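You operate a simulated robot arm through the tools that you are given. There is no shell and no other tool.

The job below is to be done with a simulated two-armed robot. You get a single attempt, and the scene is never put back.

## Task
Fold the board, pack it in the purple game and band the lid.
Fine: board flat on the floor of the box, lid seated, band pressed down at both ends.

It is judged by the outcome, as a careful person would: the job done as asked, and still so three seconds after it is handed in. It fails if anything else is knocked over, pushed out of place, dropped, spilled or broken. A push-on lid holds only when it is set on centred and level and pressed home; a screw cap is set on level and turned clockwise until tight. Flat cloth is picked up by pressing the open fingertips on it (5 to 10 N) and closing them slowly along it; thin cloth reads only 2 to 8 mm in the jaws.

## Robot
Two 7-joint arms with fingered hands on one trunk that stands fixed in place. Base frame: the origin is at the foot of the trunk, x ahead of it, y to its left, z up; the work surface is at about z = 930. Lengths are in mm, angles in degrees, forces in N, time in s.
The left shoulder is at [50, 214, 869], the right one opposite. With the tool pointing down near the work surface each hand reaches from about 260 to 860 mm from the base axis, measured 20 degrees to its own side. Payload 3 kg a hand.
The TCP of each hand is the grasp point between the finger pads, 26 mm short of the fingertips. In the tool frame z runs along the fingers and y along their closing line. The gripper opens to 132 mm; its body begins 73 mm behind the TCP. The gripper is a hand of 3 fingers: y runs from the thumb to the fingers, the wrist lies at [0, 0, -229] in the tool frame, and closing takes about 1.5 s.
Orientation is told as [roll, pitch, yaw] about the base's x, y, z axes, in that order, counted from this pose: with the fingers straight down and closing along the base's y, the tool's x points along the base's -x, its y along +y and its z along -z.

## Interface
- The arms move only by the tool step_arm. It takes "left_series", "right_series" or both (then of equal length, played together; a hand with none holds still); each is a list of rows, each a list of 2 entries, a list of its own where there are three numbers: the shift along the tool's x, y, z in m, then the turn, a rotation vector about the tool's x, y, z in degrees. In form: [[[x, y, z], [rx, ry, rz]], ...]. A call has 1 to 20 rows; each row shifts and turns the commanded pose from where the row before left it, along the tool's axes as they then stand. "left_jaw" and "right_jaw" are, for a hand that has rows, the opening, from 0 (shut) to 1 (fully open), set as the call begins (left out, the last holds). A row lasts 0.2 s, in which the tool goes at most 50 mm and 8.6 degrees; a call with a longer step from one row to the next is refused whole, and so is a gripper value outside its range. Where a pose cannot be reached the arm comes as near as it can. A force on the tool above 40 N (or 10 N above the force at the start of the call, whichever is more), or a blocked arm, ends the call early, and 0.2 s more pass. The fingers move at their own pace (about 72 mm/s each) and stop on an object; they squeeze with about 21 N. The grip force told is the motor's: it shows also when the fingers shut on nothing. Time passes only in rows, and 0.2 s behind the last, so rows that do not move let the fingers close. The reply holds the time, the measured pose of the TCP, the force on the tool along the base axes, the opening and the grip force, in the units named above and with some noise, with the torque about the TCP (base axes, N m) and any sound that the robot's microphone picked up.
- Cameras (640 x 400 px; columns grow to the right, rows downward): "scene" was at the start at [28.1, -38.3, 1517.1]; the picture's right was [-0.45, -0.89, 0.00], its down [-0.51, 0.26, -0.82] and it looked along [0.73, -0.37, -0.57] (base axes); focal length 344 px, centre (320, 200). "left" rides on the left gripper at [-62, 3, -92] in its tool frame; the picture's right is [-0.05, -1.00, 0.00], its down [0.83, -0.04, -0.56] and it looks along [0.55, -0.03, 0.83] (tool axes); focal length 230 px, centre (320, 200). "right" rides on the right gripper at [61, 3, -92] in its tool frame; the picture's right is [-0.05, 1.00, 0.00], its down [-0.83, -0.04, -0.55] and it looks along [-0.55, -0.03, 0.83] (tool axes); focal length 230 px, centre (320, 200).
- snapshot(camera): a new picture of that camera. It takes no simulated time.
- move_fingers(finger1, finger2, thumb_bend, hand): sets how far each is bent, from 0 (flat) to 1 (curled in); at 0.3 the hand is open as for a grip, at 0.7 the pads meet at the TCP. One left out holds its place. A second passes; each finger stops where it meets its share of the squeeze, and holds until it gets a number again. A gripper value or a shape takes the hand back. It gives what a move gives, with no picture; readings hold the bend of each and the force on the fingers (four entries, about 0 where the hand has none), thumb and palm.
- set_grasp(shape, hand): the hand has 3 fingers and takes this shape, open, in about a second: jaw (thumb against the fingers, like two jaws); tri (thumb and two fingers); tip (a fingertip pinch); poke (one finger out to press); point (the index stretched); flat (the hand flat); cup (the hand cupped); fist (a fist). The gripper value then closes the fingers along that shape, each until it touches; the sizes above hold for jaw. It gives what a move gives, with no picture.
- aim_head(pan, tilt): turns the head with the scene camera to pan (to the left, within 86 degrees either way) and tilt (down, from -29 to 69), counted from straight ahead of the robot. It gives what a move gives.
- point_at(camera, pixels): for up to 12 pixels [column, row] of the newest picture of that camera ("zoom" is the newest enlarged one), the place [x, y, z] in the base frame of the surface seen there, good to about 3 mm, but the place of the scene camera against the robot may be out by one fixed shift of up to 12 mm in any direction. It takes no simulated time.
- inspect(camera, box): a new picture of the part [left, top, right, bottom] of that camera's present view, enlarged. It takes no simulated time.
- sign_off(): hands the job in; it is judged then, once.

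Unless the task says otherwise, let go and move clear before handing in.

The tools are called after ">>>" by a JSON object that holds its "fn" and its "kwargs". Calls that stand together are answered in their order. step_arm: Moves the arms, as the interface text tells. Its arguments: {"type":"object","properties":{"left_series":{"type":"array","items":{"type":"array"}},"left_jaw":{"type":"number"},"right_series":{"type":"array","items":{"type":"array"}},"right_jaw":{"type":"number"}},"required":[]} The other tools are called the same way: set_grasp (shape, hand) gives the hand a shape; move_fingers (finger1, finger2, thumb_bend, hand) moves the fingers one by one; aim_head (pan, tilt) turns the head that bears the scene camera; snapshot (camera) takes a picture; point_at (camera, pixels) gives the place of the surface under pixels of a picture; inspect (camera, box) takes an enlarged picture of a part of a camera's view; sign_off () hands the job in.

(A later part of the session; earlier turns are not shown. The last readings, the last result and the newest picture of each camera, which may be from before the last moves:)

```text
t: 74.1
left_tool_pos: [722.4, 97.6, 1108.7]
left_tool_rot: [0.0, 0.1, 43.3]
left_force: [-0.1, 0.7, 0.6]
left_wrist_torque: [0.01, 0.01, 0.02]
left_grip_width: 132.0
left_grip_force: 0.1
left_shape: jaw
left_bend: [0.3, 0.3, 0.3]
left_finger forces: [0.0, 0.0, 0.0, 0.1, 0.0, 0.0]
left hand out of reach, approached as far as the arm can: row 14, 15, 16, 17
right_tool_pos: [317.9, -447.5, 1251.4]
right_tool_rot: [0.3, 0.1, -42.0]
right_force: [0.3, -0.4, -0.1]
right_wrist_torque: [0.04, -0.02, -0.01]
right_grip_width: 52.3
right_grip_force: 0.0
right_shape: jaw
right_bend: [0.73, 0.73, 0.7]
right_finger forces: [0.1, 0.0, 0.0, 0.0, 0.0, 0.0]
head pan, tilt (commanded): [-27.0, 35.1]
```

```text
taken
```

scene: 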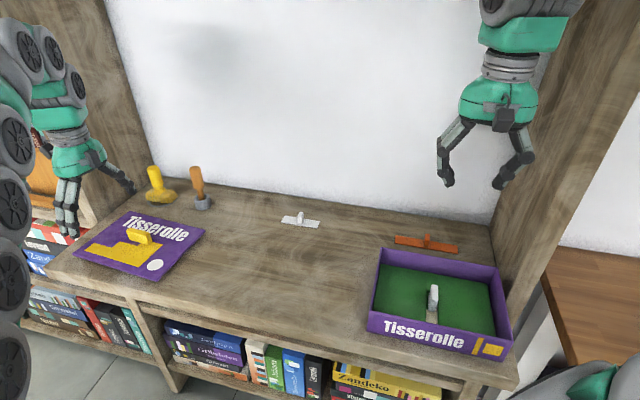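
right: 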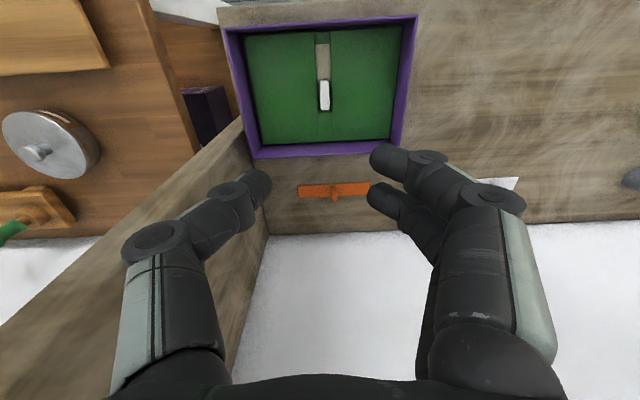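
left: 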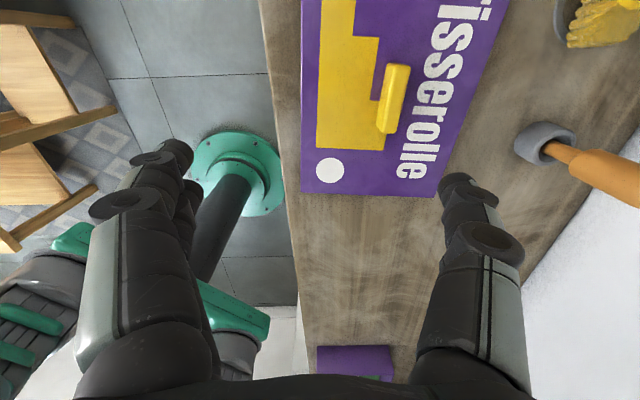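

The left arm reaches its limit here, so I'll tilt the hand 20° in the plane of the handle to gain reach. First I measure the handle and lid from this view.

>>> {"fn": "inspect", "kwargs": {"camera": "left", "box": [290, 0, 520, 210]}}

>>> {"fn": "point_at", "kwargs": {"camera": "left", "pixels": [[398, 66], [393, 85], [388, 105], [384, 125], [405, 70], [380, 130], [303, 193], [432, 196], [306, 60], [304, 130], [365, 195], [455, 130]]}}

>>> {"fn": "point_at", "kwargs": {"camera": "left", "pixels": [[527, 145], [575, 150], [620, 165], [570, 15], [600, 30], [392, 68], [404, 66], [378, 131], [395, 131], [350, 170], [330, 100], [470, 60]]}}

```text
1.90 times, centred on (405, 105) of left
```

zoom: 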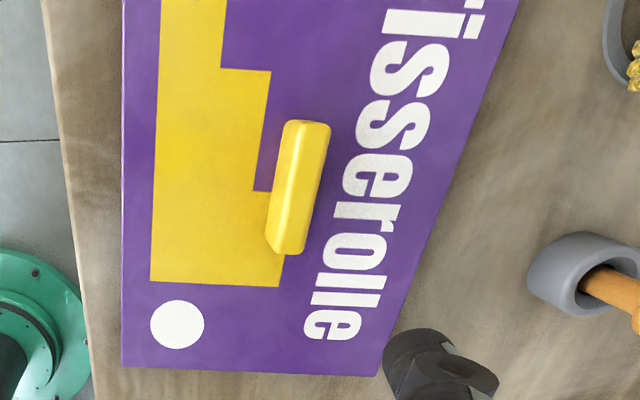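

```text
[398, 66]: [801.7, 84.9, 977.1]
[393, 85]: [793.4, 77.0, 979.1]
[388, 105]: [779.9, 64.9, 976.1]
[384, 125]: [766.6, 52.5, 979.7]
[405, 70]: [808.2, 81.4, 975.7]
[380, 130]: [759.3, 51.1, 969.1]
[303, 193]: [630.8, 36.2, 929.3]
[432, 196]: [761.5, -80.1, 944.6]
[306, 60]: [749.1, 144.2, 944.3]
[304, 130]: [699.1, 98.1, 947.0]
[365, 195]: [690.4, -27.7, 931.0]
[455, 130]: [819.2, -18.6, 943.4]
```

```text
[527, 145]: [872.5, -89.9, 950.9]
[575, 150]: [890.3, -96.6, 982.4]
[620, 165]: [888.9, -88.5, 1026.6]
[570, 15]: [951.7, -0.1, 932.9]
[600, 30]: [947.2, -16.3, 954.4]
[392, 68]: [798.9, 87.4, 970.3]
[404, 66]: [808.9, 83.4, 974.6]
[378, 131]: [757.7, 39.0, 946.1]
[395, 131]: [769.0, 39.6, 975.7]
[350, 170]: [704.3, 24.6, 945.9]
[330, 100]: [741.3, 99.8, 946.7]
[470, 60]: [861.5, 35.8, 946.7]
```

The handle runs from about [764,50] to [803,86] with its top at z≈978; centre [783,67.5]. I'll tilt the hand and bring it over the handle.

>>> {"fn": "step_arm", "kwargs": {"left_series": [[[0, 0, 0], [0, -6.67, 0]], [[0, 0, 0], [0, -6.67, 0]], [[0, 0, 0], [0, -6.66, 0]], [[0.0016, -0.02117, 0.02733], [0, 0, 0]], [[0.0016, -0.02117, 0.02733], [0, 0, 0]], [[0.0016, -0.02117, 0.02733], [0, 0, 0]], [[0, 0, 0], [0, 0, 0]]], "left_jaw": 0.5}}

>>> {"fn": "snapshot", "kwargs": {"camera": "left"}}

>>> {"fn": "inspect", "kwargs": {"camera": "scene", "box": [0, 120, 240, 300]}}

```text
t: 75.7
left_tool_pos: [783.4, 68.3, 1031.5]
left_tool_rot: [0.0, -20.0, 43.4]
left_force: [0.3, -0.3, 1.1]
left_wrist_torque: [0.0, 0.0, 0.0]
left_grip_width: 66.6
left_grip_force: 0.1
left_shape: jaw
left_bend: [0.73, 0.73, 0.7]
left_finger forces: [0.1, 0.1, 0.0, 0.0, 0.1, 0.0]
right_tool_pos: [318.8, -447.8, 1251.7]
right_tool_rot: [0.3, 0.0, -42.0]
right_force: [-0.5, -0.1, 1.0]
right_wrist_torque: [0.01, 0.01, -0.02]
right_grip_width: 52.2
right_grip_force: 0.1
right_shape: jaw
right_bend: [0.73, 0.73, 0.7]
right_finger forces: [0.0, 0.0, 0.0, 0.1, 0.0, 0.0]
head pan, tilt (commanded): [-27.0, 35.1]
```

```text
taken
```

left: 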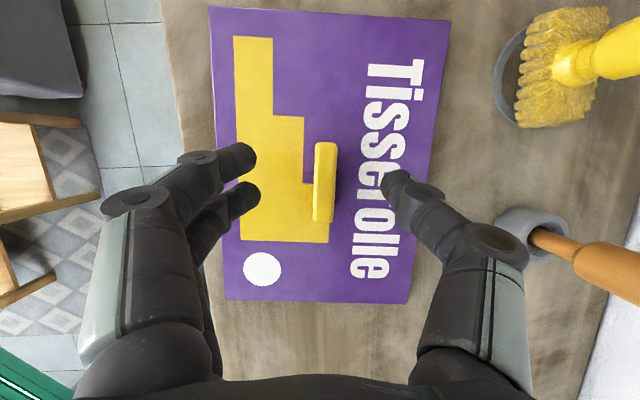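

```text
2.22 times, centred on (120, 210) of scene
```

zoom: 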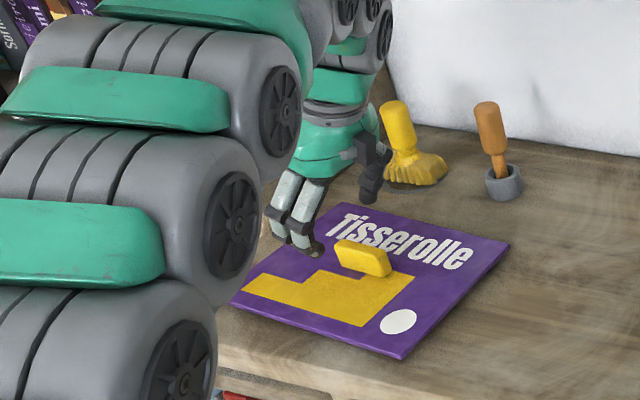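

The jaw is nicely centred over the handle. I'll measure the lid's outline from this view for the later placing.

>>> {"fn": "point_at", "kwargs": {"camera": "left", "pixels": [[213, 40], [215, 80], [218, 130], [228, 260], [229, 290], [448, 30], [441, 80], [433, 130], [424, 180], [414, 250], [408, 290], [325, 145]]}}

>>> {"fn": "point_at", "kwargs": {"camera": "left", "pixels": [[225, 11], [270, 13], [320, 15], [370, 18], [430, 22], [240, 297], [270, 298], [310, 299], [350, 300], [390, 301], [320, 150], [321, 215]]}}

```text
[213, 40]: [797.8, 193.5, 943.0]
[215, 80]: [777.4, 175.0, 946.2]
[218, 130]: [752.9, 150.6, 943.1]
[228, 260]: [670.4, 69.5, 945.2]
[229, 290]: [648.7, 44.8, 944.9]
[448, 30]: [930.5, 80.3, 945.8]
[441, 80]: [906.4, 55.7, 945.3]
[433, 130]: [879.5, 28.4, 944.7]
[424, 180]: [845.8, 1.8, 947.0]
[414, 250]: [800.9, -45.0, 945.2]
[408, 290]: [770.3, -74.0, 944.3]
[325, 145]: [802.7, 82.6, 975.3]
```

```text
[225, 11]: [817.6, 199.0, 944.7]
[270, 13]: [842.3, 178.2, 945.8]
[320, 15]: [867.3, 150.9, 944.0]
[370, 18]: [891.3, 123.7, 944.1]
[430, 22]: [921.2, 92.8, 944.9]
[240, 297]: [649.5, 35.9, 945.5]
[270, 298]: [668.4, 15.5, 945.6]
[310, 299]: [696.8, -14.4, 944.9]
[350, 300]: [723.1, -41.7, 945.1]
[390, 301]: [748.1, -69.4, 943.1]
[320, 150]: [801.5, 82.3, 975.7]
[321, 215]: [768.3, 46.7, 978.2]
```

Lid fit: 241×178 mm, angle about 44.2°, handle at its middle. Lowering the left hand over the handle.

>>> {"fn": "step_arm", "kwargs": {"left_series": [[[0.0076, -0.003, 0.0151], [0, 0, 0]], [[0.0058, 0, 0.0158], [0, 0, 0]], [[0.0058, 0, 0.0158], [0, 0, 0]], [[0, 0, 0], [0, 0, 0]]]}}

>>> {"fn": "snapshot", "kwargs": {"camera": "left"}}

```text
t: 76.7
left_tool_pos: [785.5, 64.3, 980.7]
left_tool_rot: [0.0, -20.0, 43.2]
left_force: [-0.2, 0.5, 0.8]
left_wrist_torque: [0.0, 0.01, -0.04]
left_grip_width: 66.7
left_grip_force: 0.0
left_shape: jaw
left_bend: [0.73, 0.73, 0.7]
left_finger forces: [0.1, 0.1, 0.0, 0.1, 0.0, 0.0]
right_tool_pos: [318.4, -446.9, 1251.5]
right_tool_rot: [0.2, 0.0, -42.0]
right_force: [0.5, 0.3, 0.4]
right_wrist_torque: [-0.01, -0.01, -0.01]
right_grip_width: 52.4
right_grip_force: 0.1
right_shape: jaw
right_bend: [0.73, 0.73, 0.7]
right_finger forces: [0.1, 0.0, 0.0, 0.0, 0.0, 0.0]
head pan, tilt (commanded): [-27.0, 35.1]
```

```text
taken
```

left: 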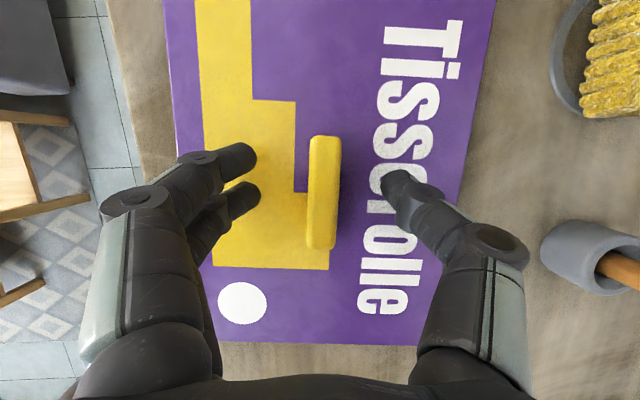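

The fingers straddle the handle with no contact. Closing the left jaw on it.

>>> {"fn": "step_arm", "kwargs": {"left_series": [[[0, 0, 0], [0, 0, 0]], [[0, 0, 0], [0, 0, 0]], [[0, 0, 0], [0, 0, 0]], [[0, 0, 0], [0, 0, 0]], [[0, 0, 0], [0, 0, 0]], [[0, 0, 0], [0, 0, 0]], [[0, 0, 0], [0, 0, 0]]], "left_jaw": 0.0}}

>>> {"fn": "snapshot", "kwargs": {"camera": "left"}}

```text
t: 78.3
left_tool_pos: [784.8, 64.7, 981.6]
left_tool_rot: [0.0, -20.0, 43.3]
left_force: [0.0, 0.7, 0.7]
left_wrist_torque: [0.0, 0.0, 0.03]
left_grip_width: 11.3
left_grip_force: 20.9
left_shape: jaw
left_bend: [0.71, 0.71, 0.7]
left_finger forces: [9.1, 9.4, 0.0, 0.1, 18.5, 0.1]
right_tool_pos: [318.6, -445.3, 1250.2]
right_tool_rot: [0.3, 0.0, -42.0]
right_force: [0.4, -1.0, 0.1]
right_wrist_torque: [0.01, -0.03, 0.01]
right_grip_width: 52.6
right_grip_force: 0.1
right_shape: jaw
right_bend: [0.73, 0.73, 0.7]
right_finger forces: [0.0, 0.1, 0.1, 0.0, 0.0, 0.0]
head pan, tilt (commanded): [-27.0, 35.1]
```

```text
taken
```

left: 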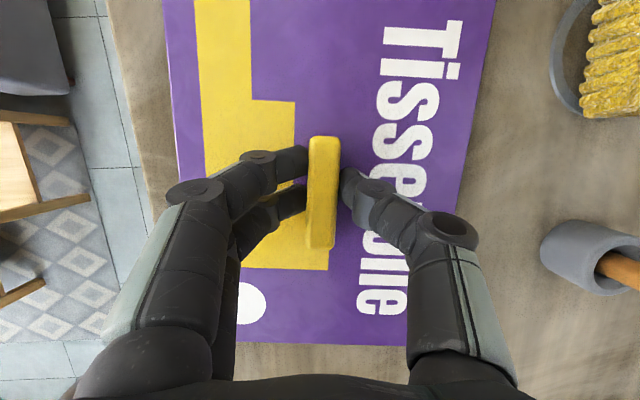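

The handle is held evenly (9/9/18 N). Lifting the lid about 50 mm and checking it stays level.

>>> {"fn": "step_arm", "kwargs": {"left_series": [[[-0.0034, 0, -0.0094], [0, 0, 0]], [[-0.0051, 0, -0.0141], [0, 0, 0]], [[-0.0051, 0, -0.0141], [0, 0, 0]], [[-0.0034, 0, -0.0094], [0, 0, 0]], [[0, 0, 0], [0, 0, 0]]]}}

>>> {"fn": "snapshot", "kwargs": {"camera": "left"}}

>>> {"fn": "snapshot", "kwargs": {"camera": "scene"}}

```text
t: 79.5
left_tool_pos: [784.3, 63.9, 1030.6]
left_tool_rot: [0.0, -20.0, 43.2]
left_force: [0.1, -0.3, -2.4]
left_wrist_torque: [-0.02, 0.01, -0.02]
left_grip_width: 11.2
left_grip_force: 21.3
left_shape: jaw
left_bend: [0.71, 0.71, 0.7]
left_finger forces: [9.4, 9.4, 0.1, 0.1, 18.6, 0.1]
right_tool_pos: [317.0, -447.7, 1251.0]
right_tool_rot: [0.3, 0.1, -42.0]
right_force: [-0.8, -0.6, -0.4]
right_wrist_torque: [0.0, 0.02, 0.0]
right_grip_width: 52.4
right_grip_force: 0.0
right_shape: jaw
right_bend: [0.73, 0.73, 0.7]
right_finger forces: [0.0, 0.0, 0.0, 0.1, 0.0, 0.1]
head pan, tilt (commanded): [-27.0, 35.1]
```

```text
taken
```

left: 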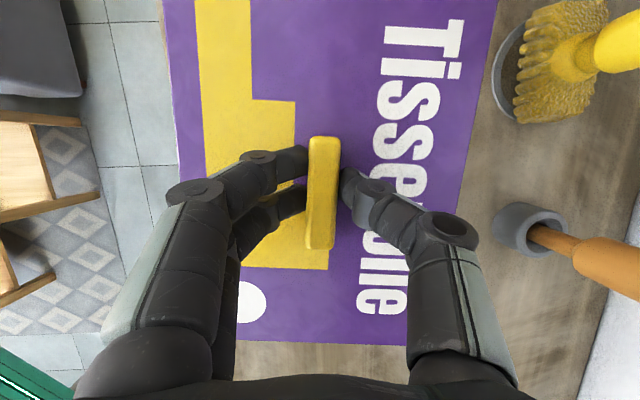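

```text
taken
```

scene: 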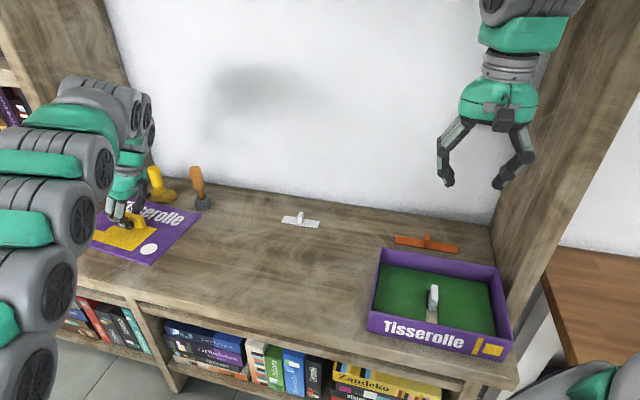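

The lid hangs level. I'll carry it across to the free middle of the table.

>>> {"fn": "step_arm", "kwargs": {"left_series": [[[0.0246, -0.00225, -0.00895], [0, 0, 0]], [[0.0246, -0.00225, -0.00895], [0, 0, 0]], [[0.0246, -0.00225, -0.00895], [0, 0, 0]], [[0.0246, -0.00225, -0.00895], [0, 0, 0]], [[0.0246, -0.00225, -0.00895], [0, 0, 0]], [[0.0246, -0.00225, -0.00895], [0, 0, 0]], [[0.0246, -0.00225, -0.00895], [0, 0, 0]], [[0.0246, -0.00225, -0.00895], [0, 0, 0]], [[0.0246, -0.00225, -0.00895], [0, 0, 0]], [[0.0246, -0.00225, -0.00895], [0, 0, 0]], [[0.0246, -0.00225, -0.00895], [0, 0, 0]], [[0.0246, -0.00225, -0.00895], [0, 0, 0]], [[0, 0, 0], [0, 0, 0]]]}}

>>> {"fn": "snapshot", "kwargs": {"camera": "scene"}}

>>> {"fn": "snapshot", "kwargs": {"camera": "left"}}

```text
t: 82.3
left_tool_pos: [601.7, -135.8, 1029.3]
left_tool_rot: [0.1, -19.9, 43.0]
left_force: [0.0, -0.1, -2.4]
left_wrist_torque: [-0.02, 0.02, -0.02]
left_grip_width: 10.9
left_grip_force: 20.2
left_shape: jaw
left_bend: [0.71, 0.71, 0.7]
left_finger forces: [9.3, 9.3, 0.1, 0.0, 18.4, 0.1]
left hand out of reach, approached as far as the arm can: row 11, 12
right_tool_pos: [318.3, -447.8, 1251.7]
right_tool_rot: [0.4, 0.0, -42.0]
right_force: [0.4, -0.3, -0.4]
right_wrist_torque: [0.02, 0.03, 0.0]
right_grip_width: 52.4
right_grip_force: 0.0
right_shape: jaw
right_bend: [0.73, 0.73, 0.7]
right_finger forces: [0.1, 0.0, 0.0, 0.0, 0.0, 0.1]
head pan, tilt (commanded): [-27.0, 35.1]
```

```text
taken
```

scene: 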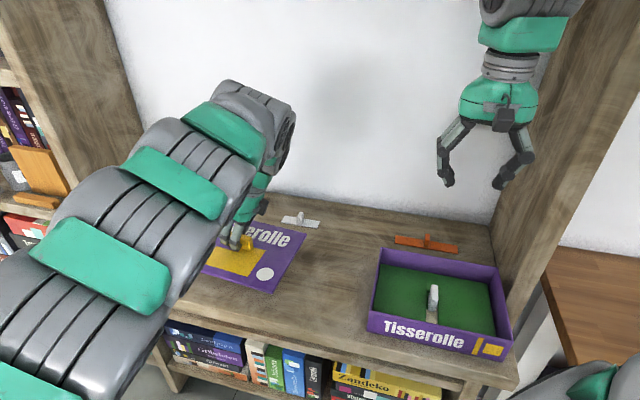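

```text
taken
```

left: 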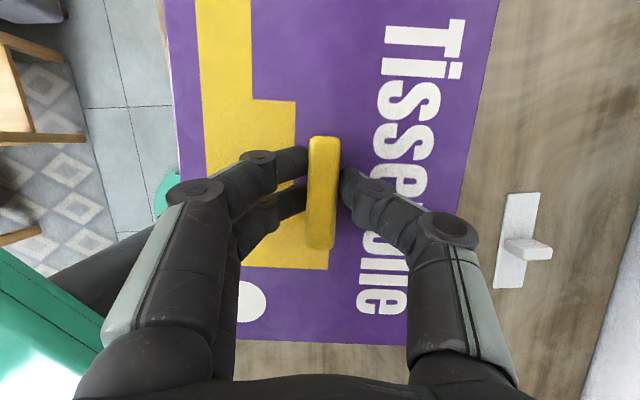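

The left arm stopped at its reach limit at [602,-136], which is a fine spot: clear of the white band and the box. Lowering the lid onto the table there.

>>> {"fn": "step_arm", "kwargs": {"left_series": [[[0.0041, 0, 0.0113], [0, 0, 0]], [[0.0041, 0, 0.0113], [0, 0, 0]], [[0.0034, 0, 0.0094], [0, 0, 0]], [[0.0024, 0, 0.0066], [0, 0, 0]], [[0.0014, 0, 0.0038], [0, 0, 0]], [[0.0007, 0, 0.0019], [0, 0, 0]], [[0, 0, 0], [0, 0, 0]]]}}

```text
t: 83.9
left_tool_pos: [591.0, -134.4, 978.1]
left_tool_rot: [0.0, -20.0, 43.2]
left_force: [2.0, 0.8, 19.6]
left_wrist_torque: [0.08, -0.11, -0.04]
left_grip_width: 11.7
left_grip_force: 21.0
left_shape: jaw
left_bend: [0.72, 0.72, 0.71]
left_finger forces: [11.8, 12.4, 0.1, 0.0, 24.5, 0.1]
left hand out of reach, approached as far as the arm can: row 1, 2, 3
right_tool_pos: [318.0, -447.0, 1250.3]
right_tool_rot: [0.2, 0.0, -41.9]
right_force: [-0.7, -0.3, 0.9]
right_wrist_torque: [-0.01, 0.02, 0.01]
right_grip_width: 52.7
right_grip_force: 0.0
right_shape: jaw
right_bend: [0.73, 0.73, 0.7]
right_finger forces: [0.0, 0.1, 0.0, 0.0, 0.0, 0.0]
head pan, tilt (commanded): [-27.0, 35.1]
```

The lid is down (about 20 N). Opening the left hand fully, then rising and backing away to the left.

>>> {"fn": "step_arm", "kwargs": {"left_series": [[[0, 0, 0], [0, 0, 0]], [[0, 0, 0], [0, 0, 0]], [[0, 0, 0], [0, 0, 0]], [[0, 0, 0], [0, 0, 0]], [[0, 0, 0], [0, 0, 0]], [[0, 0, 0], [0, 0, 0]], [[-0.0034, 0, -0.0094], [0, 0, 0]], [[-0.0068, 0, -0.0188], [0, 0, 0]], [[-0.0068, 0, -0.0188], [0, 0, 0]], [[-0.0068, 0, -0.0188], [0, 0, 0]], [[-0.0068, 0, -0.0188], [0, 0, 0]]], "left_jaw": 1.0}}

>>> {"fn": "snapshot", "kwargs": {"camera": "left"}}

```text
t: 86.3
left_tool_pos: [592.4, -134.8, 1068.1]
left_tool_rot: [0.0, -20.0, 43.3]
left_force: [-0.5, 0.2, -0.2]
left_wrist_torque: [-0.01, -0.02, 0.01]
left_grip_width: 131.6
left_grip_force: 0.0
left_shape: jaw
left_bend: [0.3, 0.3, 0.3]
left_finger forces: [0.0, 0.1, 0.0, 0.0, 0.1, 0.1]
right_tool_pos: [318.0, -446.7, 1250.3]
right_tool_rot: [0.3, 0.0, -42.0]
right_force: [0.2, 0.9, -0.8]
right_wrist_torque: [0.0, -0.01, -0.01]
right_grip_width: 52.8
right_grip_force: 0.0
right_shape: jaw
right_bend: [0.73, 0.73, 0.7]
right_finger forces: [0.0, 0.0, 0.0, 0.1, 0.1, 0.1]
head pan, tilt (commanded): [-27.0, 35.1]
```

```text
taken
```

left: 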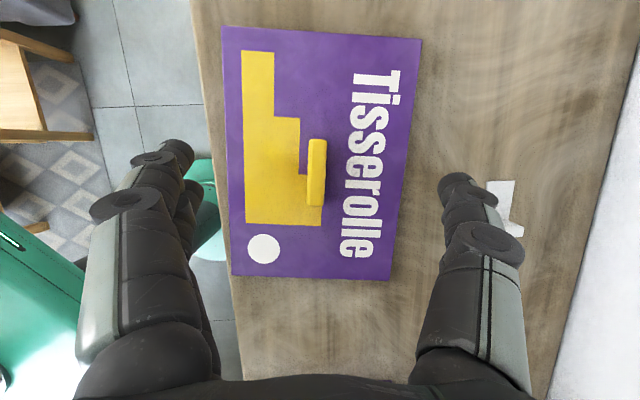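

The lid rests in the middle of the table. Moving the left hand back up to its side and levelling it.

>>> {"fn": "step_arm", "kwargs": {"left_series": [[[-0.023, 0.035, -0.0097], [0, 0, 0]], [[-0.023, 0.035, -0.0097], [0, 0, 0]], [[-0.023, 0.035, -0.0097], [0, 0, 0]], [[-0.023, 0.035, -0.0097], [0, 0, 0]], [[-0.023, 0.035, -0.0097], [0, 0, 0]], [[-0.023, 0.035, -0.0097], [0, 0, 0]], [[-0.023, 0.035, -0.0097], [0, 0, 0]], [[-0.023, 0.035, -0.0097], [0, 0, 0]], [[-0.023, 0.035, -0.0097], [0, 0, 0]], [[-0.023, 0.035, -0.0097], [0, 0, 0]], [[0, 0, 0], [0, 6.67, 0]], [[0, 0, 0], [0, 6.67, 0]], [[0, 0, 0], [0, 6.66, 0]]]}}

>>> {"fn": "snapshot", "kwargs": {"camera": "scene"}}

```text
t: 89.1
left_tool_pos: [485.1, 245.8, 1238.4]
left_tool_rot: [0.0, 0.0, 43.3]
left_force: [-0.8, -0.9, 0.0]
left_wrist_torque: [0.01, 0.0, -0.02]
left_grip_width: 131.9
left_grip_force: 0.2
left_shape: jaw
left_bend: [0.3, 0.3, 0.3]
left_finger forces: [0.1, 0.1, 0.0, 0.1, 0.0, 0.1]
right_tool_pos: [317.6, -447.9, 1251.3]
right_tool_rot: [0.3, 0.0, -42.0]
right_force: [0.3, 0.9, 0.4]
right_wrist_torque: [0.04, 0.01, 0.01]
right_grip_width: 52.6
right_grip_force: 0.1
right_shape: jaw
right_bend: [0.73, 0.73, 0.7]
right_finger forces: [0.0, 0.1, 0.0, 0.0, 0.0, 0.0]
head pan, tilt (commanded): [-27.0, 35.1]
```

```text
taken
```

scene: 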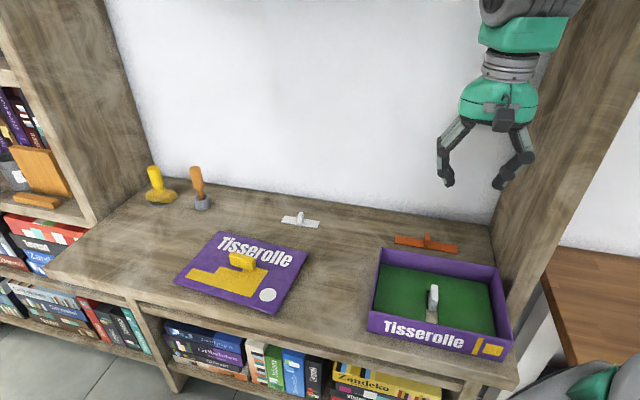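

All is in order. I'll turn the right hand to yaw 48° above the box now; this tests the reach for placing the lid, and lets me re-measure the box.

>>> {"fn": "step_arm", "kwargs": {"right_series": [[[0, 0, 0], [0, 0, -8.18]], [[0, 0, 0], [0, 0, -8.18]], [[0, 0, 0], [0, 0, -8.18]], [[0, 0, 0], [0, 0, -8.18]], [[0, 0, 0], [0, 0, -8.18]], [[0, 0, 0], [0, 0, -8.18]], [[0, 0, 0], [0, 0, -8.18]], [[0, 0, 0], [0, 0, -8.18]], [[0, 0, 0], [0, 0, -8.18]], [[0, 0, 0], [0, 0, -8.18]], [[0, 0, 0], [0, 0, -8.18]], [[0, 0, 0], [0, 0, 0]]], "right_jaw": 1.0}}

>>> {"fn": "snapshot", "kwargs": {"camera": "right"}}

```text
t: 91.7
left_tool_pos: [484.4, 244.8, 1237.0]
left_tool_rot: [-0.1, 0.0, 43.4]
left_force: [0.1, 0.5, 0.3]
left_wrist_torque: [0.02, 0.01, -0.05]
left_grip_width: 131.7
left_grip_force: 0.0
left_shape: jaw
left_bend: [0.3, 0.3, 0.3]
left_finger forces: [0.0, 0.0, 0.1, 0.1, 0.0, 0.0]
right_tool_pos: [317.8, -445.3, 1250.8]
right_tool_rot: [0.1, -0.3, 48.0]
right_force: [-0.1, -0.3, 0.4]
right_wrist_torque: [0.0, 0.0, 0.01]
right_grip_width: 131.6
right_grip_force: 0.1
right_shape: jaw
right_bend: [0.3, 0.3, 0.3]
right_finger forces: [0.0, 0.0, 0.0, 0.1, 0.0, 0.0]
head pan, tilt (commanded): [-27.0, 35.1]
```

```text
taken
```

right: 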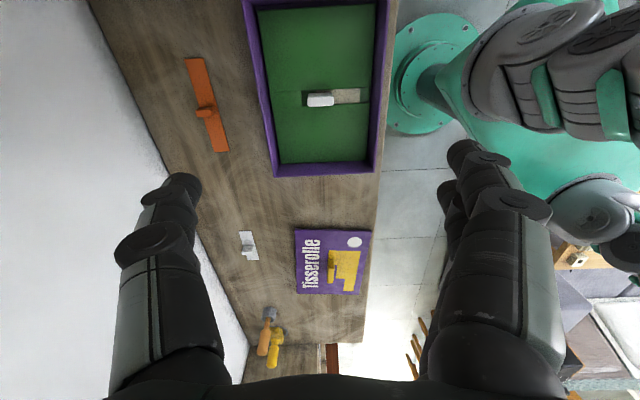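

Yaw 48° is reachable over the box. Quick re-check of the rim from this angle.

>>> {"fn": "inspect", "kwargs": {"camera": "right", "box": [230, 0, 400, 185]}}

```text
2.16 times, centred on (315, 92) of right
```

zoom: 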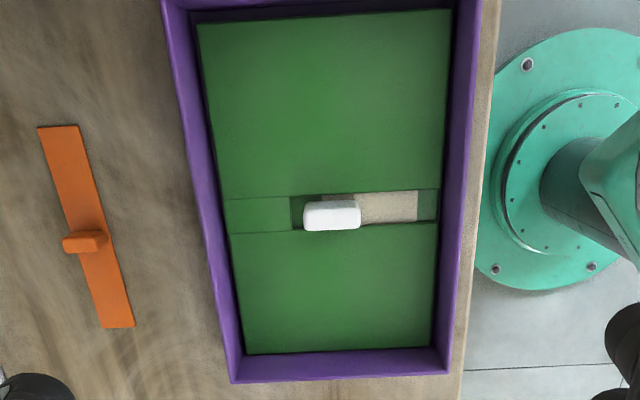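

>>> {"fn": "point_at", "kwargs": {"camera": "zoom", "pixels": [[175, 50], [184, 100], [193, 150], [210, 250], [219, 300], [490, 50], [483, 100], [477, 150], [463, 250], [457, 300], [280, 378], [390, 373]]}}

>>> {"fn": "point_at", "kwargs": {"camera": "zoom", "pixels": [[179, 75], [188, 125], [201, 200], [228, 350], [487, 75], [470, 200], [450, 350], [250, 380], [310, 377], [340, 375], [430, 371], [166, 8]]}}

```text
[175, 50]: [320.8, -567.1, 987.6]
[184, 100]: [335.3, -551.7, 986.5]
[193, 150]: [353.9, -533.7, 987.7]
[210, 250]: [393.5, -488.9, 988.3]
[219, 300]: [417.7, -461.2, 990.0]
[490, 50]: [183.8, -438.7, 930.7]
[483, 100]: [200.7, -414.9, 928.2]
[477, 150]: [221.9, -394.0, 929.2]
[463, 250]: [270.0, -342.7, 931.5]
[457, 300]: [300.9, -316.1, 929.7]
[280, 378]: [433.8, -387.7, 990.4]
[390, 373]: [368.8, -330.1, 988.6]
```

```text
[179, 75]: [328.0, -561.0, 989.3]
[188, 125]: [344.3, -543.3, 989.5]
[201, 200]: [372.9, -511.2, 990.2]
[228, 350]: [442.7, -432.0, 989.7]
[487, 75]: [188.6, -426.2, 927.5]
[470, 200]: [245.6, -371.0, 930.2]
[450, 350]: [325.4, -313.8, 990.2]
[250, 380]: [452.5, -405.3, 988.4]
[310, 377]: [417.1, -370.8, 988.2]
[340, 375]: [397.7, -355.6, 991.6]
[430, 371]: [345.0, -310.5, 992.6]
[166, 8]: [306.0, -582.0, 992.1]
```

The box has not moved (centre [321,-443.4], 48°). Now the right hand goes over to the lid's handle.

>>> {"fn": "step_arm", "kwargs": {"right_series": [[[-0.0459, 0.0004, 0], [0, 0, 0]], [[-0.0459, 0.0004, 0], [0, 0, 0]], [[-0.0459, 0.0004, 0], [0, 0, 0]], [[-0.0459, 0.0004, 0], [0, 0, 0]], [[-0.0459, 0.0004, 0], [0, 0, 0]], [[-0.0459, 0.0004, 0], [0, 0, 0]], [[-0.0459, 0.0004, 0], [0, 0, 0]], [[-0.0459, 0.0004, 0], [0, 0, 0]], [[-0.0459, 0.0004, 0], [0, 0, 0]], [[0, 0, 0], [0, 0, 4]], [[0, 0, 0.038], [0, 0, 0]], [[0, 0, 0.038], [0, 0, 0]], [[0, 0, 0.038], [0, 0, 0]], [[0, 0, 0.038], [0, 0, 0]], [[0, 0, 0.03], [0, 0, 0]], [[0, 0, 0], [0, 0, 0]]]}}

>>> {"fn": "snapshot", "kwargs": {"camera": "right"}}

```text
t: 95.1
left_tool_pos: [485.7, 245.8, 1238.0]
left_tool_rot: [0.0, 0.0, 43.3]
left_force: [0.6, 0.2, 0.2]
left_wrist_torque: [-0.01, 0.03, -0.02]
left_grip_width: 131.9
left_grip_force: 0.1
left_shape: jaw
left_bend: [0.3, 0.3, 0.3]
left_finger forces: [0.0, 0.1, 0.1, 0.0, 0.1, 0.0]
right_tool_pos: [592.0, -152.4, 1027.9]
right_tool_rot: [-0.1, -0.5, 43.9]
right_force: [0.0, -0.6, -0.6]
right_wrist_torque: [-0.01, -0.04, 0.02]
right_grip_width: 132.0
right_grip_force: 0.0
right_shape: jaw
right_bend: [0.3, 0.3, 0.3]
right_finger forces: [0.0, 0.0, 0.0, 0.0, 0.1, 0.0]
right hand out of reach, approached as far as the arm can: row 8, 9
head pan, tilt (commanded): [-27.0, 35.1]
```

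```text
taken
```

right: 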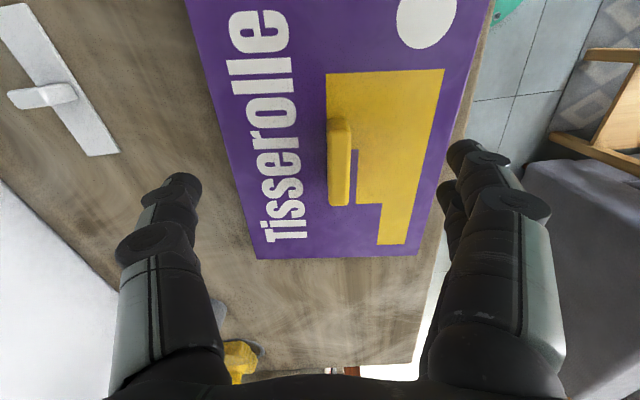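

The hand ended at [592,-152,1028], close to the handle. I'll measure the handle and lid edges from here.

>>> {"fn": "inspect", "kwargs": {"camera": "right", "box": [180, 0, 500, 270]}}

>>> {"fn": "point_at", "kwargs": {"camera": "right", "pixels": [[341, 123], [341, 140], [341, 160], [341, 180], [341, 200], [334, 160], [347, 160], [262, 254], [300, 254], [340, 253], [380, 252], [415, 251]]}}

>>> {"fn": "point_at", "kwargs": {"camera": "right", "pixels": [[204, 60], [218, 110], [232, 160], [246, 210], [254, 240], [471, 60], [458, 110], [444, 160], [431, 210], [423, 240], [197, 35], [478, 35]]}}

```text
1.48 times, centred on (340, 135) of right
```

zoom: 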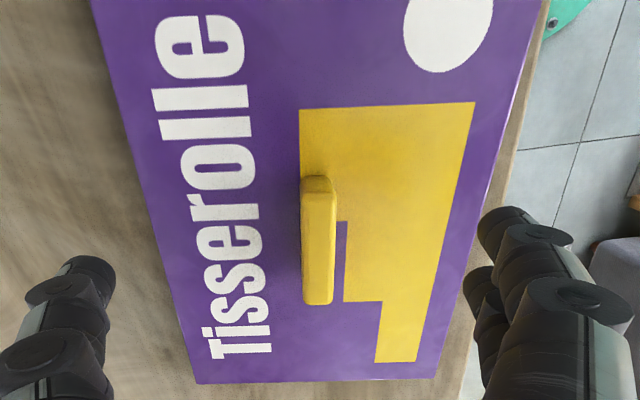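

```text
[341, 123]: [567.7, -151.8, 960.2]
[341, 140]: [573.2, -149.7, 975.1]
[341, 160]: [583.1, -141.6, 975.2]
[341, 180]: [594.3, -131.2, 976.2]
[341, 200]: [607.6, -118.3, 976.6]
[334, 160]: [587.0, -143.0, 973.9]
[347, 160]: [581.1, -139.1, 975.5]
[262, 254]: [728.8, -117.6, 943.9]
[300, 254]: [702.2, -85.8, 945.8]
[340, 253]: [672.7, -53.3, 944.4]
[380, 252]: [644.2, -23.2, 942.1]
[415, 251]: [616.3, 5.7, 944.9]
```

```text
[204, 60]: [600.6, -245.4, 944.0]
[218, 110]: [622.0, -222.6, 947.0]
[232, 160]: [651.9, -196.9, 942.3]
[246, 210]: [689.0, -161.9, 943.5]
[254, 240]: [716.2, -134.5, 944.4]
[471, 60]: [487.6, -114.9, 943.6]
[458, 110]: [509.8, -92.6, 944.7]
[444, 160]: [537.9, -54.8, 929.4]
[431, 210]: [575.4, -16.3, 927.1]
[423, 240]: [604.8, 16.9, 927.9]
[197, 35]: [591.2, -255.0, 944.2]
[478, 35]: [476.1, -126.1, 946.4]
```

The handle's middle is at about [590,-134]; I'll shift over it and lower the open jaw around it.

>>> {"fn": "step_arm", "kwargs": {"right_series": [[[-0.0117, 0.0147, 0], [0, 0, 0]], [[0, 0, 0.02], [0, 0, 0]], [[0, 0, 0.02], [0, 0, 0]], [[0, 0, 0.009], [0, 0, 0]], [[0, 0, 0.004], [0, 0, 0]], [[0, 0, 0], [0, 0, 0]]], "right_jaw": 0.5}}

>>> {"fn": "snapshot", "kwargs": {"camera": "right"}}

```text
t: 96.5
left_tool_pos: [485.8, 245.9, 1237.2]
left_tool_rot: [0.1, 0.0, 43.3]
left_force: [-0.1, 0.4, -0.1]
left_wrist_torque: [0.0, 0.01, 0.01]
left_grip_width: 131.8
left_grip_force: 0.0
left_shape: jaw
left_bend: [0.3, 0.3, 0.3]
left_finger forces: [0.0, 0.0, 0.0, 0.0, 0.0, 0.0]
right_tool_pos: [590.0, -135.0, 976.0]
right_tool_rot: [0.0, -0.3, 43.9]
right_force: [0.6, 0.7, 0.2]
right_wrist_torque: [0.01, 0.02, 0.02]
right_grip_width: 66.4
right_grip_force: 0.2
right_shape: jaw
right_bend: [0.73, 0.73, 0.7]
right_finger forces: [0.0, 0.0, 0.1, 0.0, 0.1, 0.1]
head pan, tilt (commanded): [-27.0, 35.1]
```

```text
taken
```

right: 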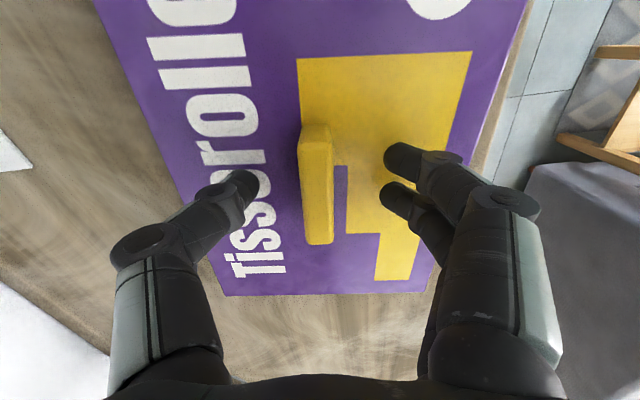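

Centred around the handle. Closing the right jaw.

>>> {"fn": "step_arm", "kwargs": {"right_series": [[[0, 0, 0.0015], [0, 0, 0]], [[0, 0, 0], [0, 0, 0]], [[0, 0, 0], [0, 0, 0]], [[0, 0, 0], [0, 0, 0]], [[0, 0, 0], [0, 0, 0]], [[0, 0, 0], [0, 0, 0]], [[0, 0, 0], [0, 0, 0]], [[0, 0, 0], [0, 0, 0]]], "right_jaw": 0.0}}

>>> {"fn": "step_arm", "kwargs": {"right_series": [[[0, 0, -0.008], [0, 0, 0]], [[0, 0, -0.016], [0, 0, 0]], [[0, 0, -0.016], [0, 0, 0]], [[0, 0, 0], [0, 0, 0]], [[0, 0, 0], [0, 0, 0]]]}}

>>> {"fn": "snapshot", "kwargs": {"camera": "right"}}

>>> {"fn": "snapshot", "kwargs": {"camera": "scene"}}

```text
t: 98.3
left_tool_pos: [484.7, 245.3, 1237.2]
left_tool_rot: [0.0, 0.0, 43.3]
left_force: [0.3, -0.3, -1.0]
left_wrist_torque: [-0.03, 0.03, -0.06]
left_grip_width: 131.6
left_grip_force: 0.0
left_shape: jaw
left_bend: [0.3, 0.3, 0.3]
left_finger forces: [0.0, 0.0, 0.0, 0.0, 0.1, 0.0]
right_tool_pos: [589.1, -134.3, 974.0]
right_tool_rot: [-0.1, -0.3, 43.9]
right_force: [0.0, -0.3, 0.0]
right_wrist_torque: [0.04, 0.02, -0.01]
right_grip_width: 11.2
right_grip_force: 20.7
right_shape: jaw
right_bend: [0.71, 0.71, 0.7]
right_finger forces: [9.2, 9.2, 0.0, 0.0, 18.6, 0.0]
head pan, tilt (commanded): [-27.0, 35.1]
```

```text
t: 99.5
left_tool_pos: [485.1, 246.0, 1238.0]
left_tool_rot: [0.0, 0.0, 43.3]
left_force: [0.0, 0.7, -1.6]
left_wrist_torque: [-0.02, 0.0, -0.01]
left_grip_width: 131.9
left_grip_force: 0.1
left_shape: jaw
left_bend: [0.3, 0.3, 0.3]
left_finger forces: [0.0, 0.0, 0.0, 0.0, 0.0, 0.1]
right_tool_pos: [589.7, -135.4, 1015.0]
right_tool_rot: [0.0, -0.3, 43.9]
right_force: [-0.3, 0.4, -1.6]
right_wrist_torque: [0.0, 0.02, 0.0]
right_grip_width: 10.9
right_grip_force: 20.5
right_shape: jaw
right_bend: [0.71, 0.71, 0.7]
right_finger forces: [9.2, 9.3, 0.1, 0.1, 18.6, 0.0]
head pan, tilt (commanded): [-27.0, 35.1]
```

```text
taken
```

right: 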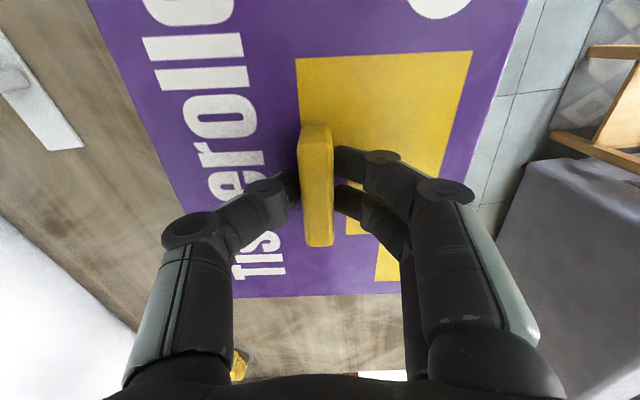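

```text
taken
```

scene: 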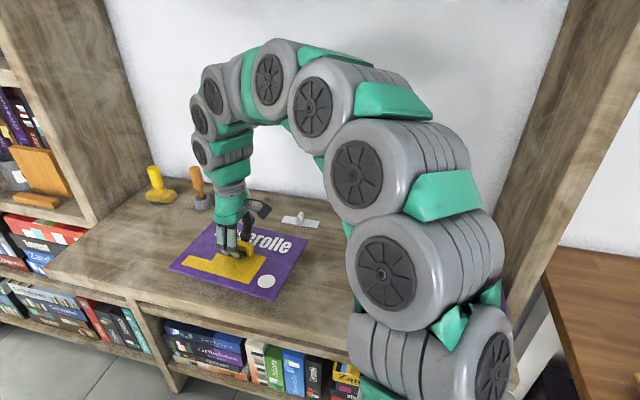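

The lid is held and level. Carrying it over to the box at a safe height.

>>> {"fn": "step_arm", "kwargs": {"right_series": [[[0, 0, -0.02], [0, 0, 0]], [[0, 0, -0.025], [0, 0, 0]], [[0, 0, -0.02], [0, 0, 0]], [[0.02909, -0.00253, 0], [0, 0, 0]], [[0.02909, -0.00253, 0], [0, 0, 0]], [[0.02909, -0.00253, 0], [0, 0, 0]], [[0.02909, -0.00253, 0], [0, 0, 0]], [[0.02909, -0.00253, 0], [0, 0, 0]], [[0.02909, -0.00253, 0], [0, 0, 0]], [[0.02909, -0.00253, 0], [0, 0, 0]], [[0.02909, -0.00253, 0], [0, 0, 0]], [[0.02909, -0.00253, 0], [0, 0, 0]], [[0.02909, -0.00253, 0], [0, 0, 0]], [[0.02909, -0.00253, 0], [0, 0, 0]], [[0.02909, -0.00253, 0], [0, 0, 0]], [[0.02909, -0.00253, 0], [0, 0, 0]], [[0.02909, -0.00253, 0], [0, 0, 0]], [[0, 0, 0], [0, 0, -4.1]], [[0, 0, 0], [0, 0, 0]]]}}

>>> {"fn": "snapshot", "kwargs": {"camera": "right"}}

>>> {"fn": "snapshot", "kwargs": {"camera": "scene"}}

```text
t: 103.5
left_tool_pos: [485.3, 245.7, 1237.5]
left_tool_rot: [0.0, 0.0, 43.3]
left_force: [0.3, 0.3, -0.6]
left_wrist_torque: [-0.01, -0.01, 0.01]
left_grip_width: 131.8
left_grip_force: 0.0
left_shape: jaw
left_bend: [0.3, 0.3, 0.3]
left_finger forces: [0.0, 0.0, 0.0, 0.0, 0.1, 0.0]
right_tool_pos: [320.2, -442.3, 1076.3]
right_tool_rot: [0.0, -0.4, 48.1]
right_force: [-0.6, -0.5, -1.7]
right_wrist_torque: [-0.02, -0.01, -0.01]
right_grip_width: 10.7
right_grip_force: 20.8
right_shape: jaw
right_bend: [0.71, 0.71, 0.7]
right_finger forces: [9.3, 9.4, 0.0, 0.0, 18.6, 0.0]
head pan, tilt (commanded): [-27.0, 35.1]
```

```text
taken
```

right: 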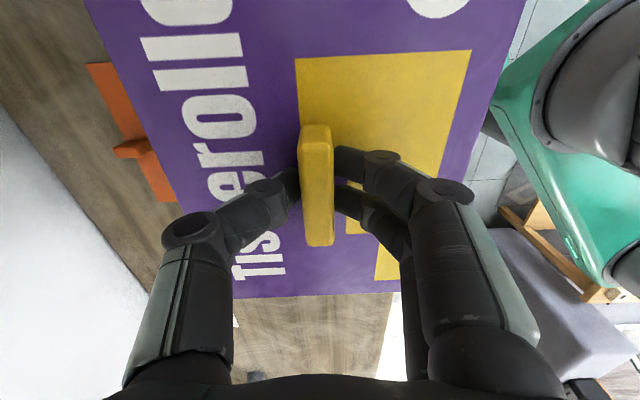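

```text
taken
```

scene: 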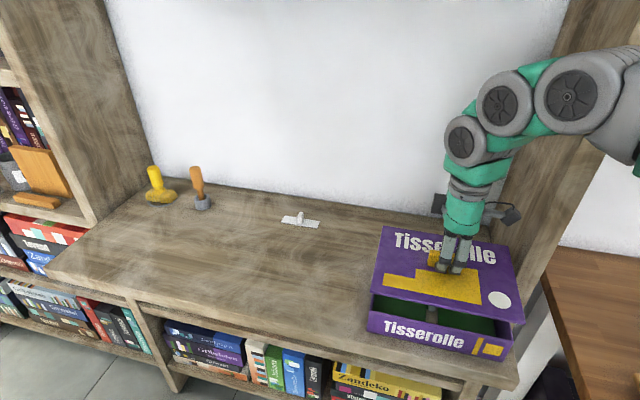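

The lid is over the box. I'll measure its edges in the hand to align it exactly with the box.

>>> {"fn": "inspect", "kwargs": {"camera": "right", "box": [70, 0, 250, 220]}}

>>> {"fn": "point_at", "kwargs": {"camera": "zoom", "pixels": [[190, 20], [208, 60], [227, 100], [246, 140], [265, 180], [284, 220], [303, 260], [322, 300], [341, 340]]}}

>>> {"fn": "inspect", "kwargs": {"camera": "right", "box": [220, 260, 420, 320]}}

>>> {"fn": "inspect", "kwargs": {"camera": "right", "box": [400, 0, 560, 220]}}

```text
1.82 times, centred on (160, 110) of right
```

zoom: 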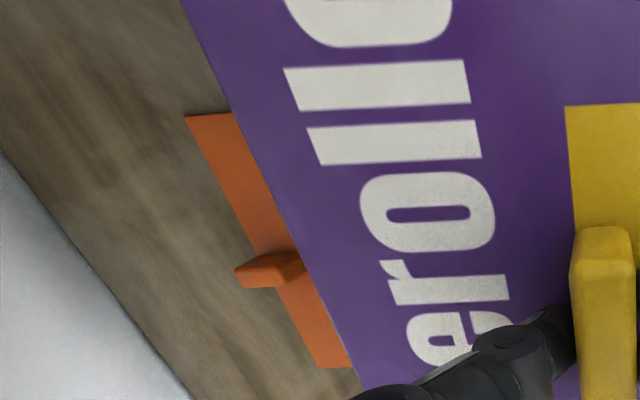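

```text
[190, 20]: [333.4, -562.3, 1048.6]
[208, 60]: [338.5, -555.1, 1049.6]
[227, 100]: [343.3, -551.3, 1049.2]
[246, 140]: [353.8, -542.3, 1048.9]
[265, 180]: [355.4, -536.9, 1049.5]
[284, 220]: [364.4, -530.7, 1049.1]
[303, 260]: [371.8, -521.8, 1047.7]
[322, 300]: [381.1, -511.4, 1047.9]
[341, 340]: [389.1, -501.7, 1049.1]
```

```text
3.20 times, centred on (320, 290) of right
```

zoom: 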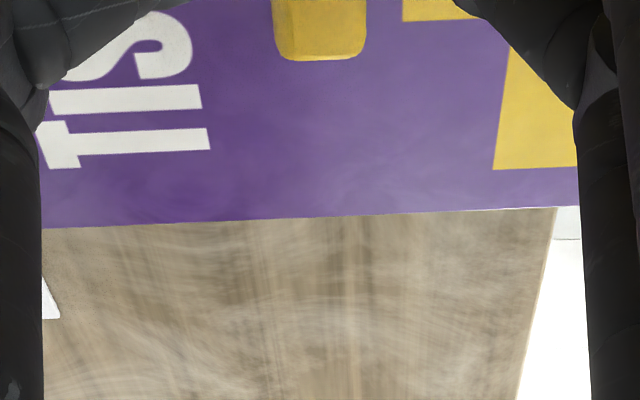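

```text
1.82 times, centred on (480, 110) of right
```

zoom: 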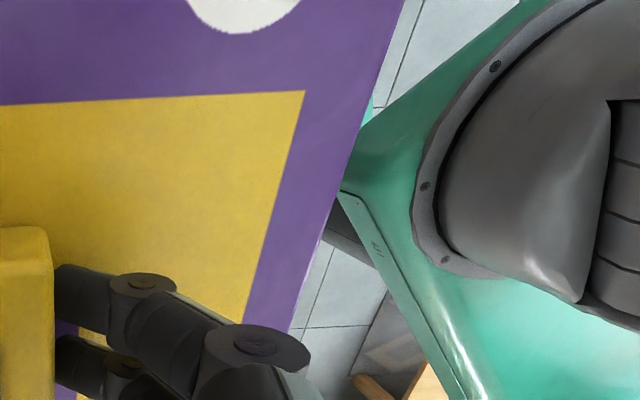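

>>> {"fn": "point_at", "kwargs": {"camera": "zoom", "pixels": [[398, 10], [389, 35], [381, 60], [372, 85], [363, 110], [354, 135], [346, 160], [337, 185], [328, 210], [320, 235], [311, 260], [302, 285]]}}

>>> {"fn": "inspect", "kwargs": {"camera": "right", "box": [220, 260, 420, 320]}}

>>> {"fn": "point_at", "kwargs": {"camera": "zoom", "pixels": [[60, 222], [105, 220], [150, 218], [195, 217], [240, 215], [285, 213], [330, 211], [375, 209], [420, 207], [465, 205], [510, 204], [545, 202]]}}

>>> {"fn": "inspect", "kwargs": {"camera": "right", "box": [70, 0, 250, 220]}}

>>> {"fn": "point_at", "kwargs": {"camera": "zoom", "pixels": [[189, 10], [203, 40], [218, 70], [232, 100], [241, 120], [256, 150], [270, 180], [280, 200], [294, 230], [309, 260], [328, 300], [347, 340]]}}

```text
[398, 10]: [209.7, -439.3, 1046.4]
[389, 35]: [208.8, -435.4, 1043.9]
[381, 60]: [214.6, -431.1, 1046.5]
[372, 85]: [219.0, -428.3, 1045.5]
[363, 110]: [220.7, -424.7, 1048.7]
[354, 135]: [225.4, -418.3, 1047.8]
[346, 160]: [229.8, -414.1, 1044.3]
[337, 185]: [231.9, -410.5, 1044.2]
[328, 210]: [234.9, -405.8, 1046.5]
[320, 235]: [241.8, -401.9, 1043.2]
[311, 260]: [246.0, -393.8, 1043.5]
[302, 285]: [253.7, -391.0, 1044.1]
```

```text
3.20 times, centred on (320, 290) of right
```

zoom: 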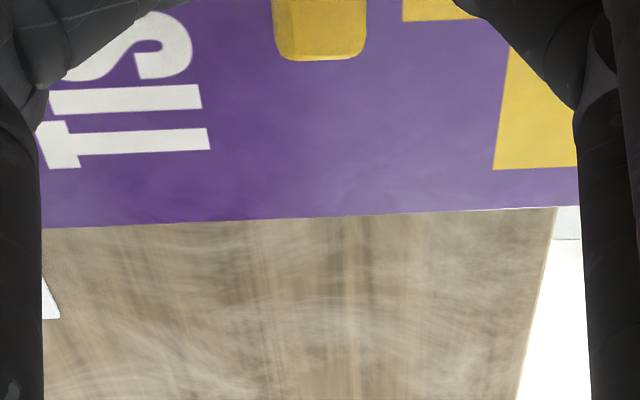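

```text
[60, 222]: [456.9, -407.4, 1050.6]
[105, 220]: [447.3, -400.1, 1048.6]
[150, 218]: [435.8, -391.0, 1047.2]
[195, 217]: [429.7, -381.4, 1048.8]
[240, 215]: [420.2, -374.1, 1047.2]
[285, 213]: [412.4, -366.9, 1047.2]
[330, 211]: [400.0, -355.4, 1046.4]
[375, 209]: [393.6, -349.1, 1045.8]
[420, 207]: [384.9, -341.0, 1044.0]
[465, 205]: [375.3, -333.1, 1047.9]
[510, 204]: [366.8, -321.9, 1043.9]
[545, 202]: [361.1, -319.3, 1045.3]
```

```text
1.82 times, centred on (160, 110) of right
```

zoom: 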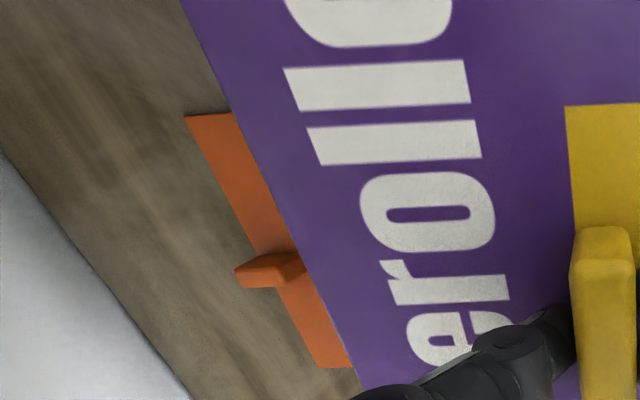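

```text
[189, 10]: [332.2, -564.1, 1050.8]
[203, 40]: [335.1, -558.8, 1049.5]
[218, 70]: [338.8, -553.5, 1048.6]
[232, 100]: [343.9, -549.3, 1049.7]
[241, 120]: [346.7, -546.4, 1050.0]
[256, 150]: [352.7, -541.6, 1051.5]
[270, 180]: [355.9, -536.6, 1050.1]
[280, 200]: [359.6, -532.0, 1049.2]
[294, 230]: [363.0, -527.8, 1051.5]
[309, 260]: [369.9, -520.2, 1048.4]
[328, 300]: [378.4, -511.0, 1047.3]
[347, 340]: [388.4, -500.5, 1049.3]
```

Lid in hand: centre n≈535.6, tilt about 1.3° (near side low), angle about 0.7° short. I'll cross-check both ends of lid and box with the scene camera.

>>> {"fn": "inspect", "kwargs": {"camera": "scene", "box": [360, 215, 540, 365]}}

```text
2.67 times, centred on (450, 290) of scene
```

zoom: 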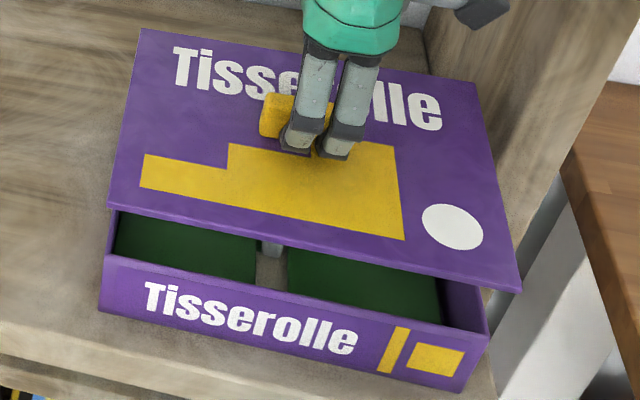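

>>> {"fn": "point_at", "kwargs": {"camera": "zoom", "pixels": [[139, 50], [132, 90], [125, 130], [118, 170], [478, 110], [487, 150], [498, 200], [509, 250], [150, 213], [250, 233], [350, 253], [450, 273]]}}

>>> {"fn": "point_at", "kwargs": {"camera": "zoom", "pixels": [[130, 261], [200, 275], [270, 289], [340, 303], [410, 317], [470, 329], [105, 258], [487, 333], [160, 34], [250, 48], [420, 77], [460, 84]]}}

```text
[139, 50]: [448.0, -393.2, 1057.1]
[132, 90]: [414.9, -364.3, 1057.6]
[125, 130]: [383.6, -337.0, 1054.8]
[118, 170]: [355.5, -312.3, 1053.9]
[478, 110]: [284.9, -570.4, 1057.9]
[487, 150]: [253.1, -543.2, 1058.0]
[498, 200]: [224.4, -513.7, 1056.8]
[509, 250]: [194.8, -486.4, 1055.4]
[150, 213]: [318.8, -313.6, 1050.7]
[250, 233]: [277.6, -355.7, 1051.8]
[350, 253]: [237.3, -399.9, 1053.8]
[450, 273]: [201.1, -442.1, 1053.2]
```

```text
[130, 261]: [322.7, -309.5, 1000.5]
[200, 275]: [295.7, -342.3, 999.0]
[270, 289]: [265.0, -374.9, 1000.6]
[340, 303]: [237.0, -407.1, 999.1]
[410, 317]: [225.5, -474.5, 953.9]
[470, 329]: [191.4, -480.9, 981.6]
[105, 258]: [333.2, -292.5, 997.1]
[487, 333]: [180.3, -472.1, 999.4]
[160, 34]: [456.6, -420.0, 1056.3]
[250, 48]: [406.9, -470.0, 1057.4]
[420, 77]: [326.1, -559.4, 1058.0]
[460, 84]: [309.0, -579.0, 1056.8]
```

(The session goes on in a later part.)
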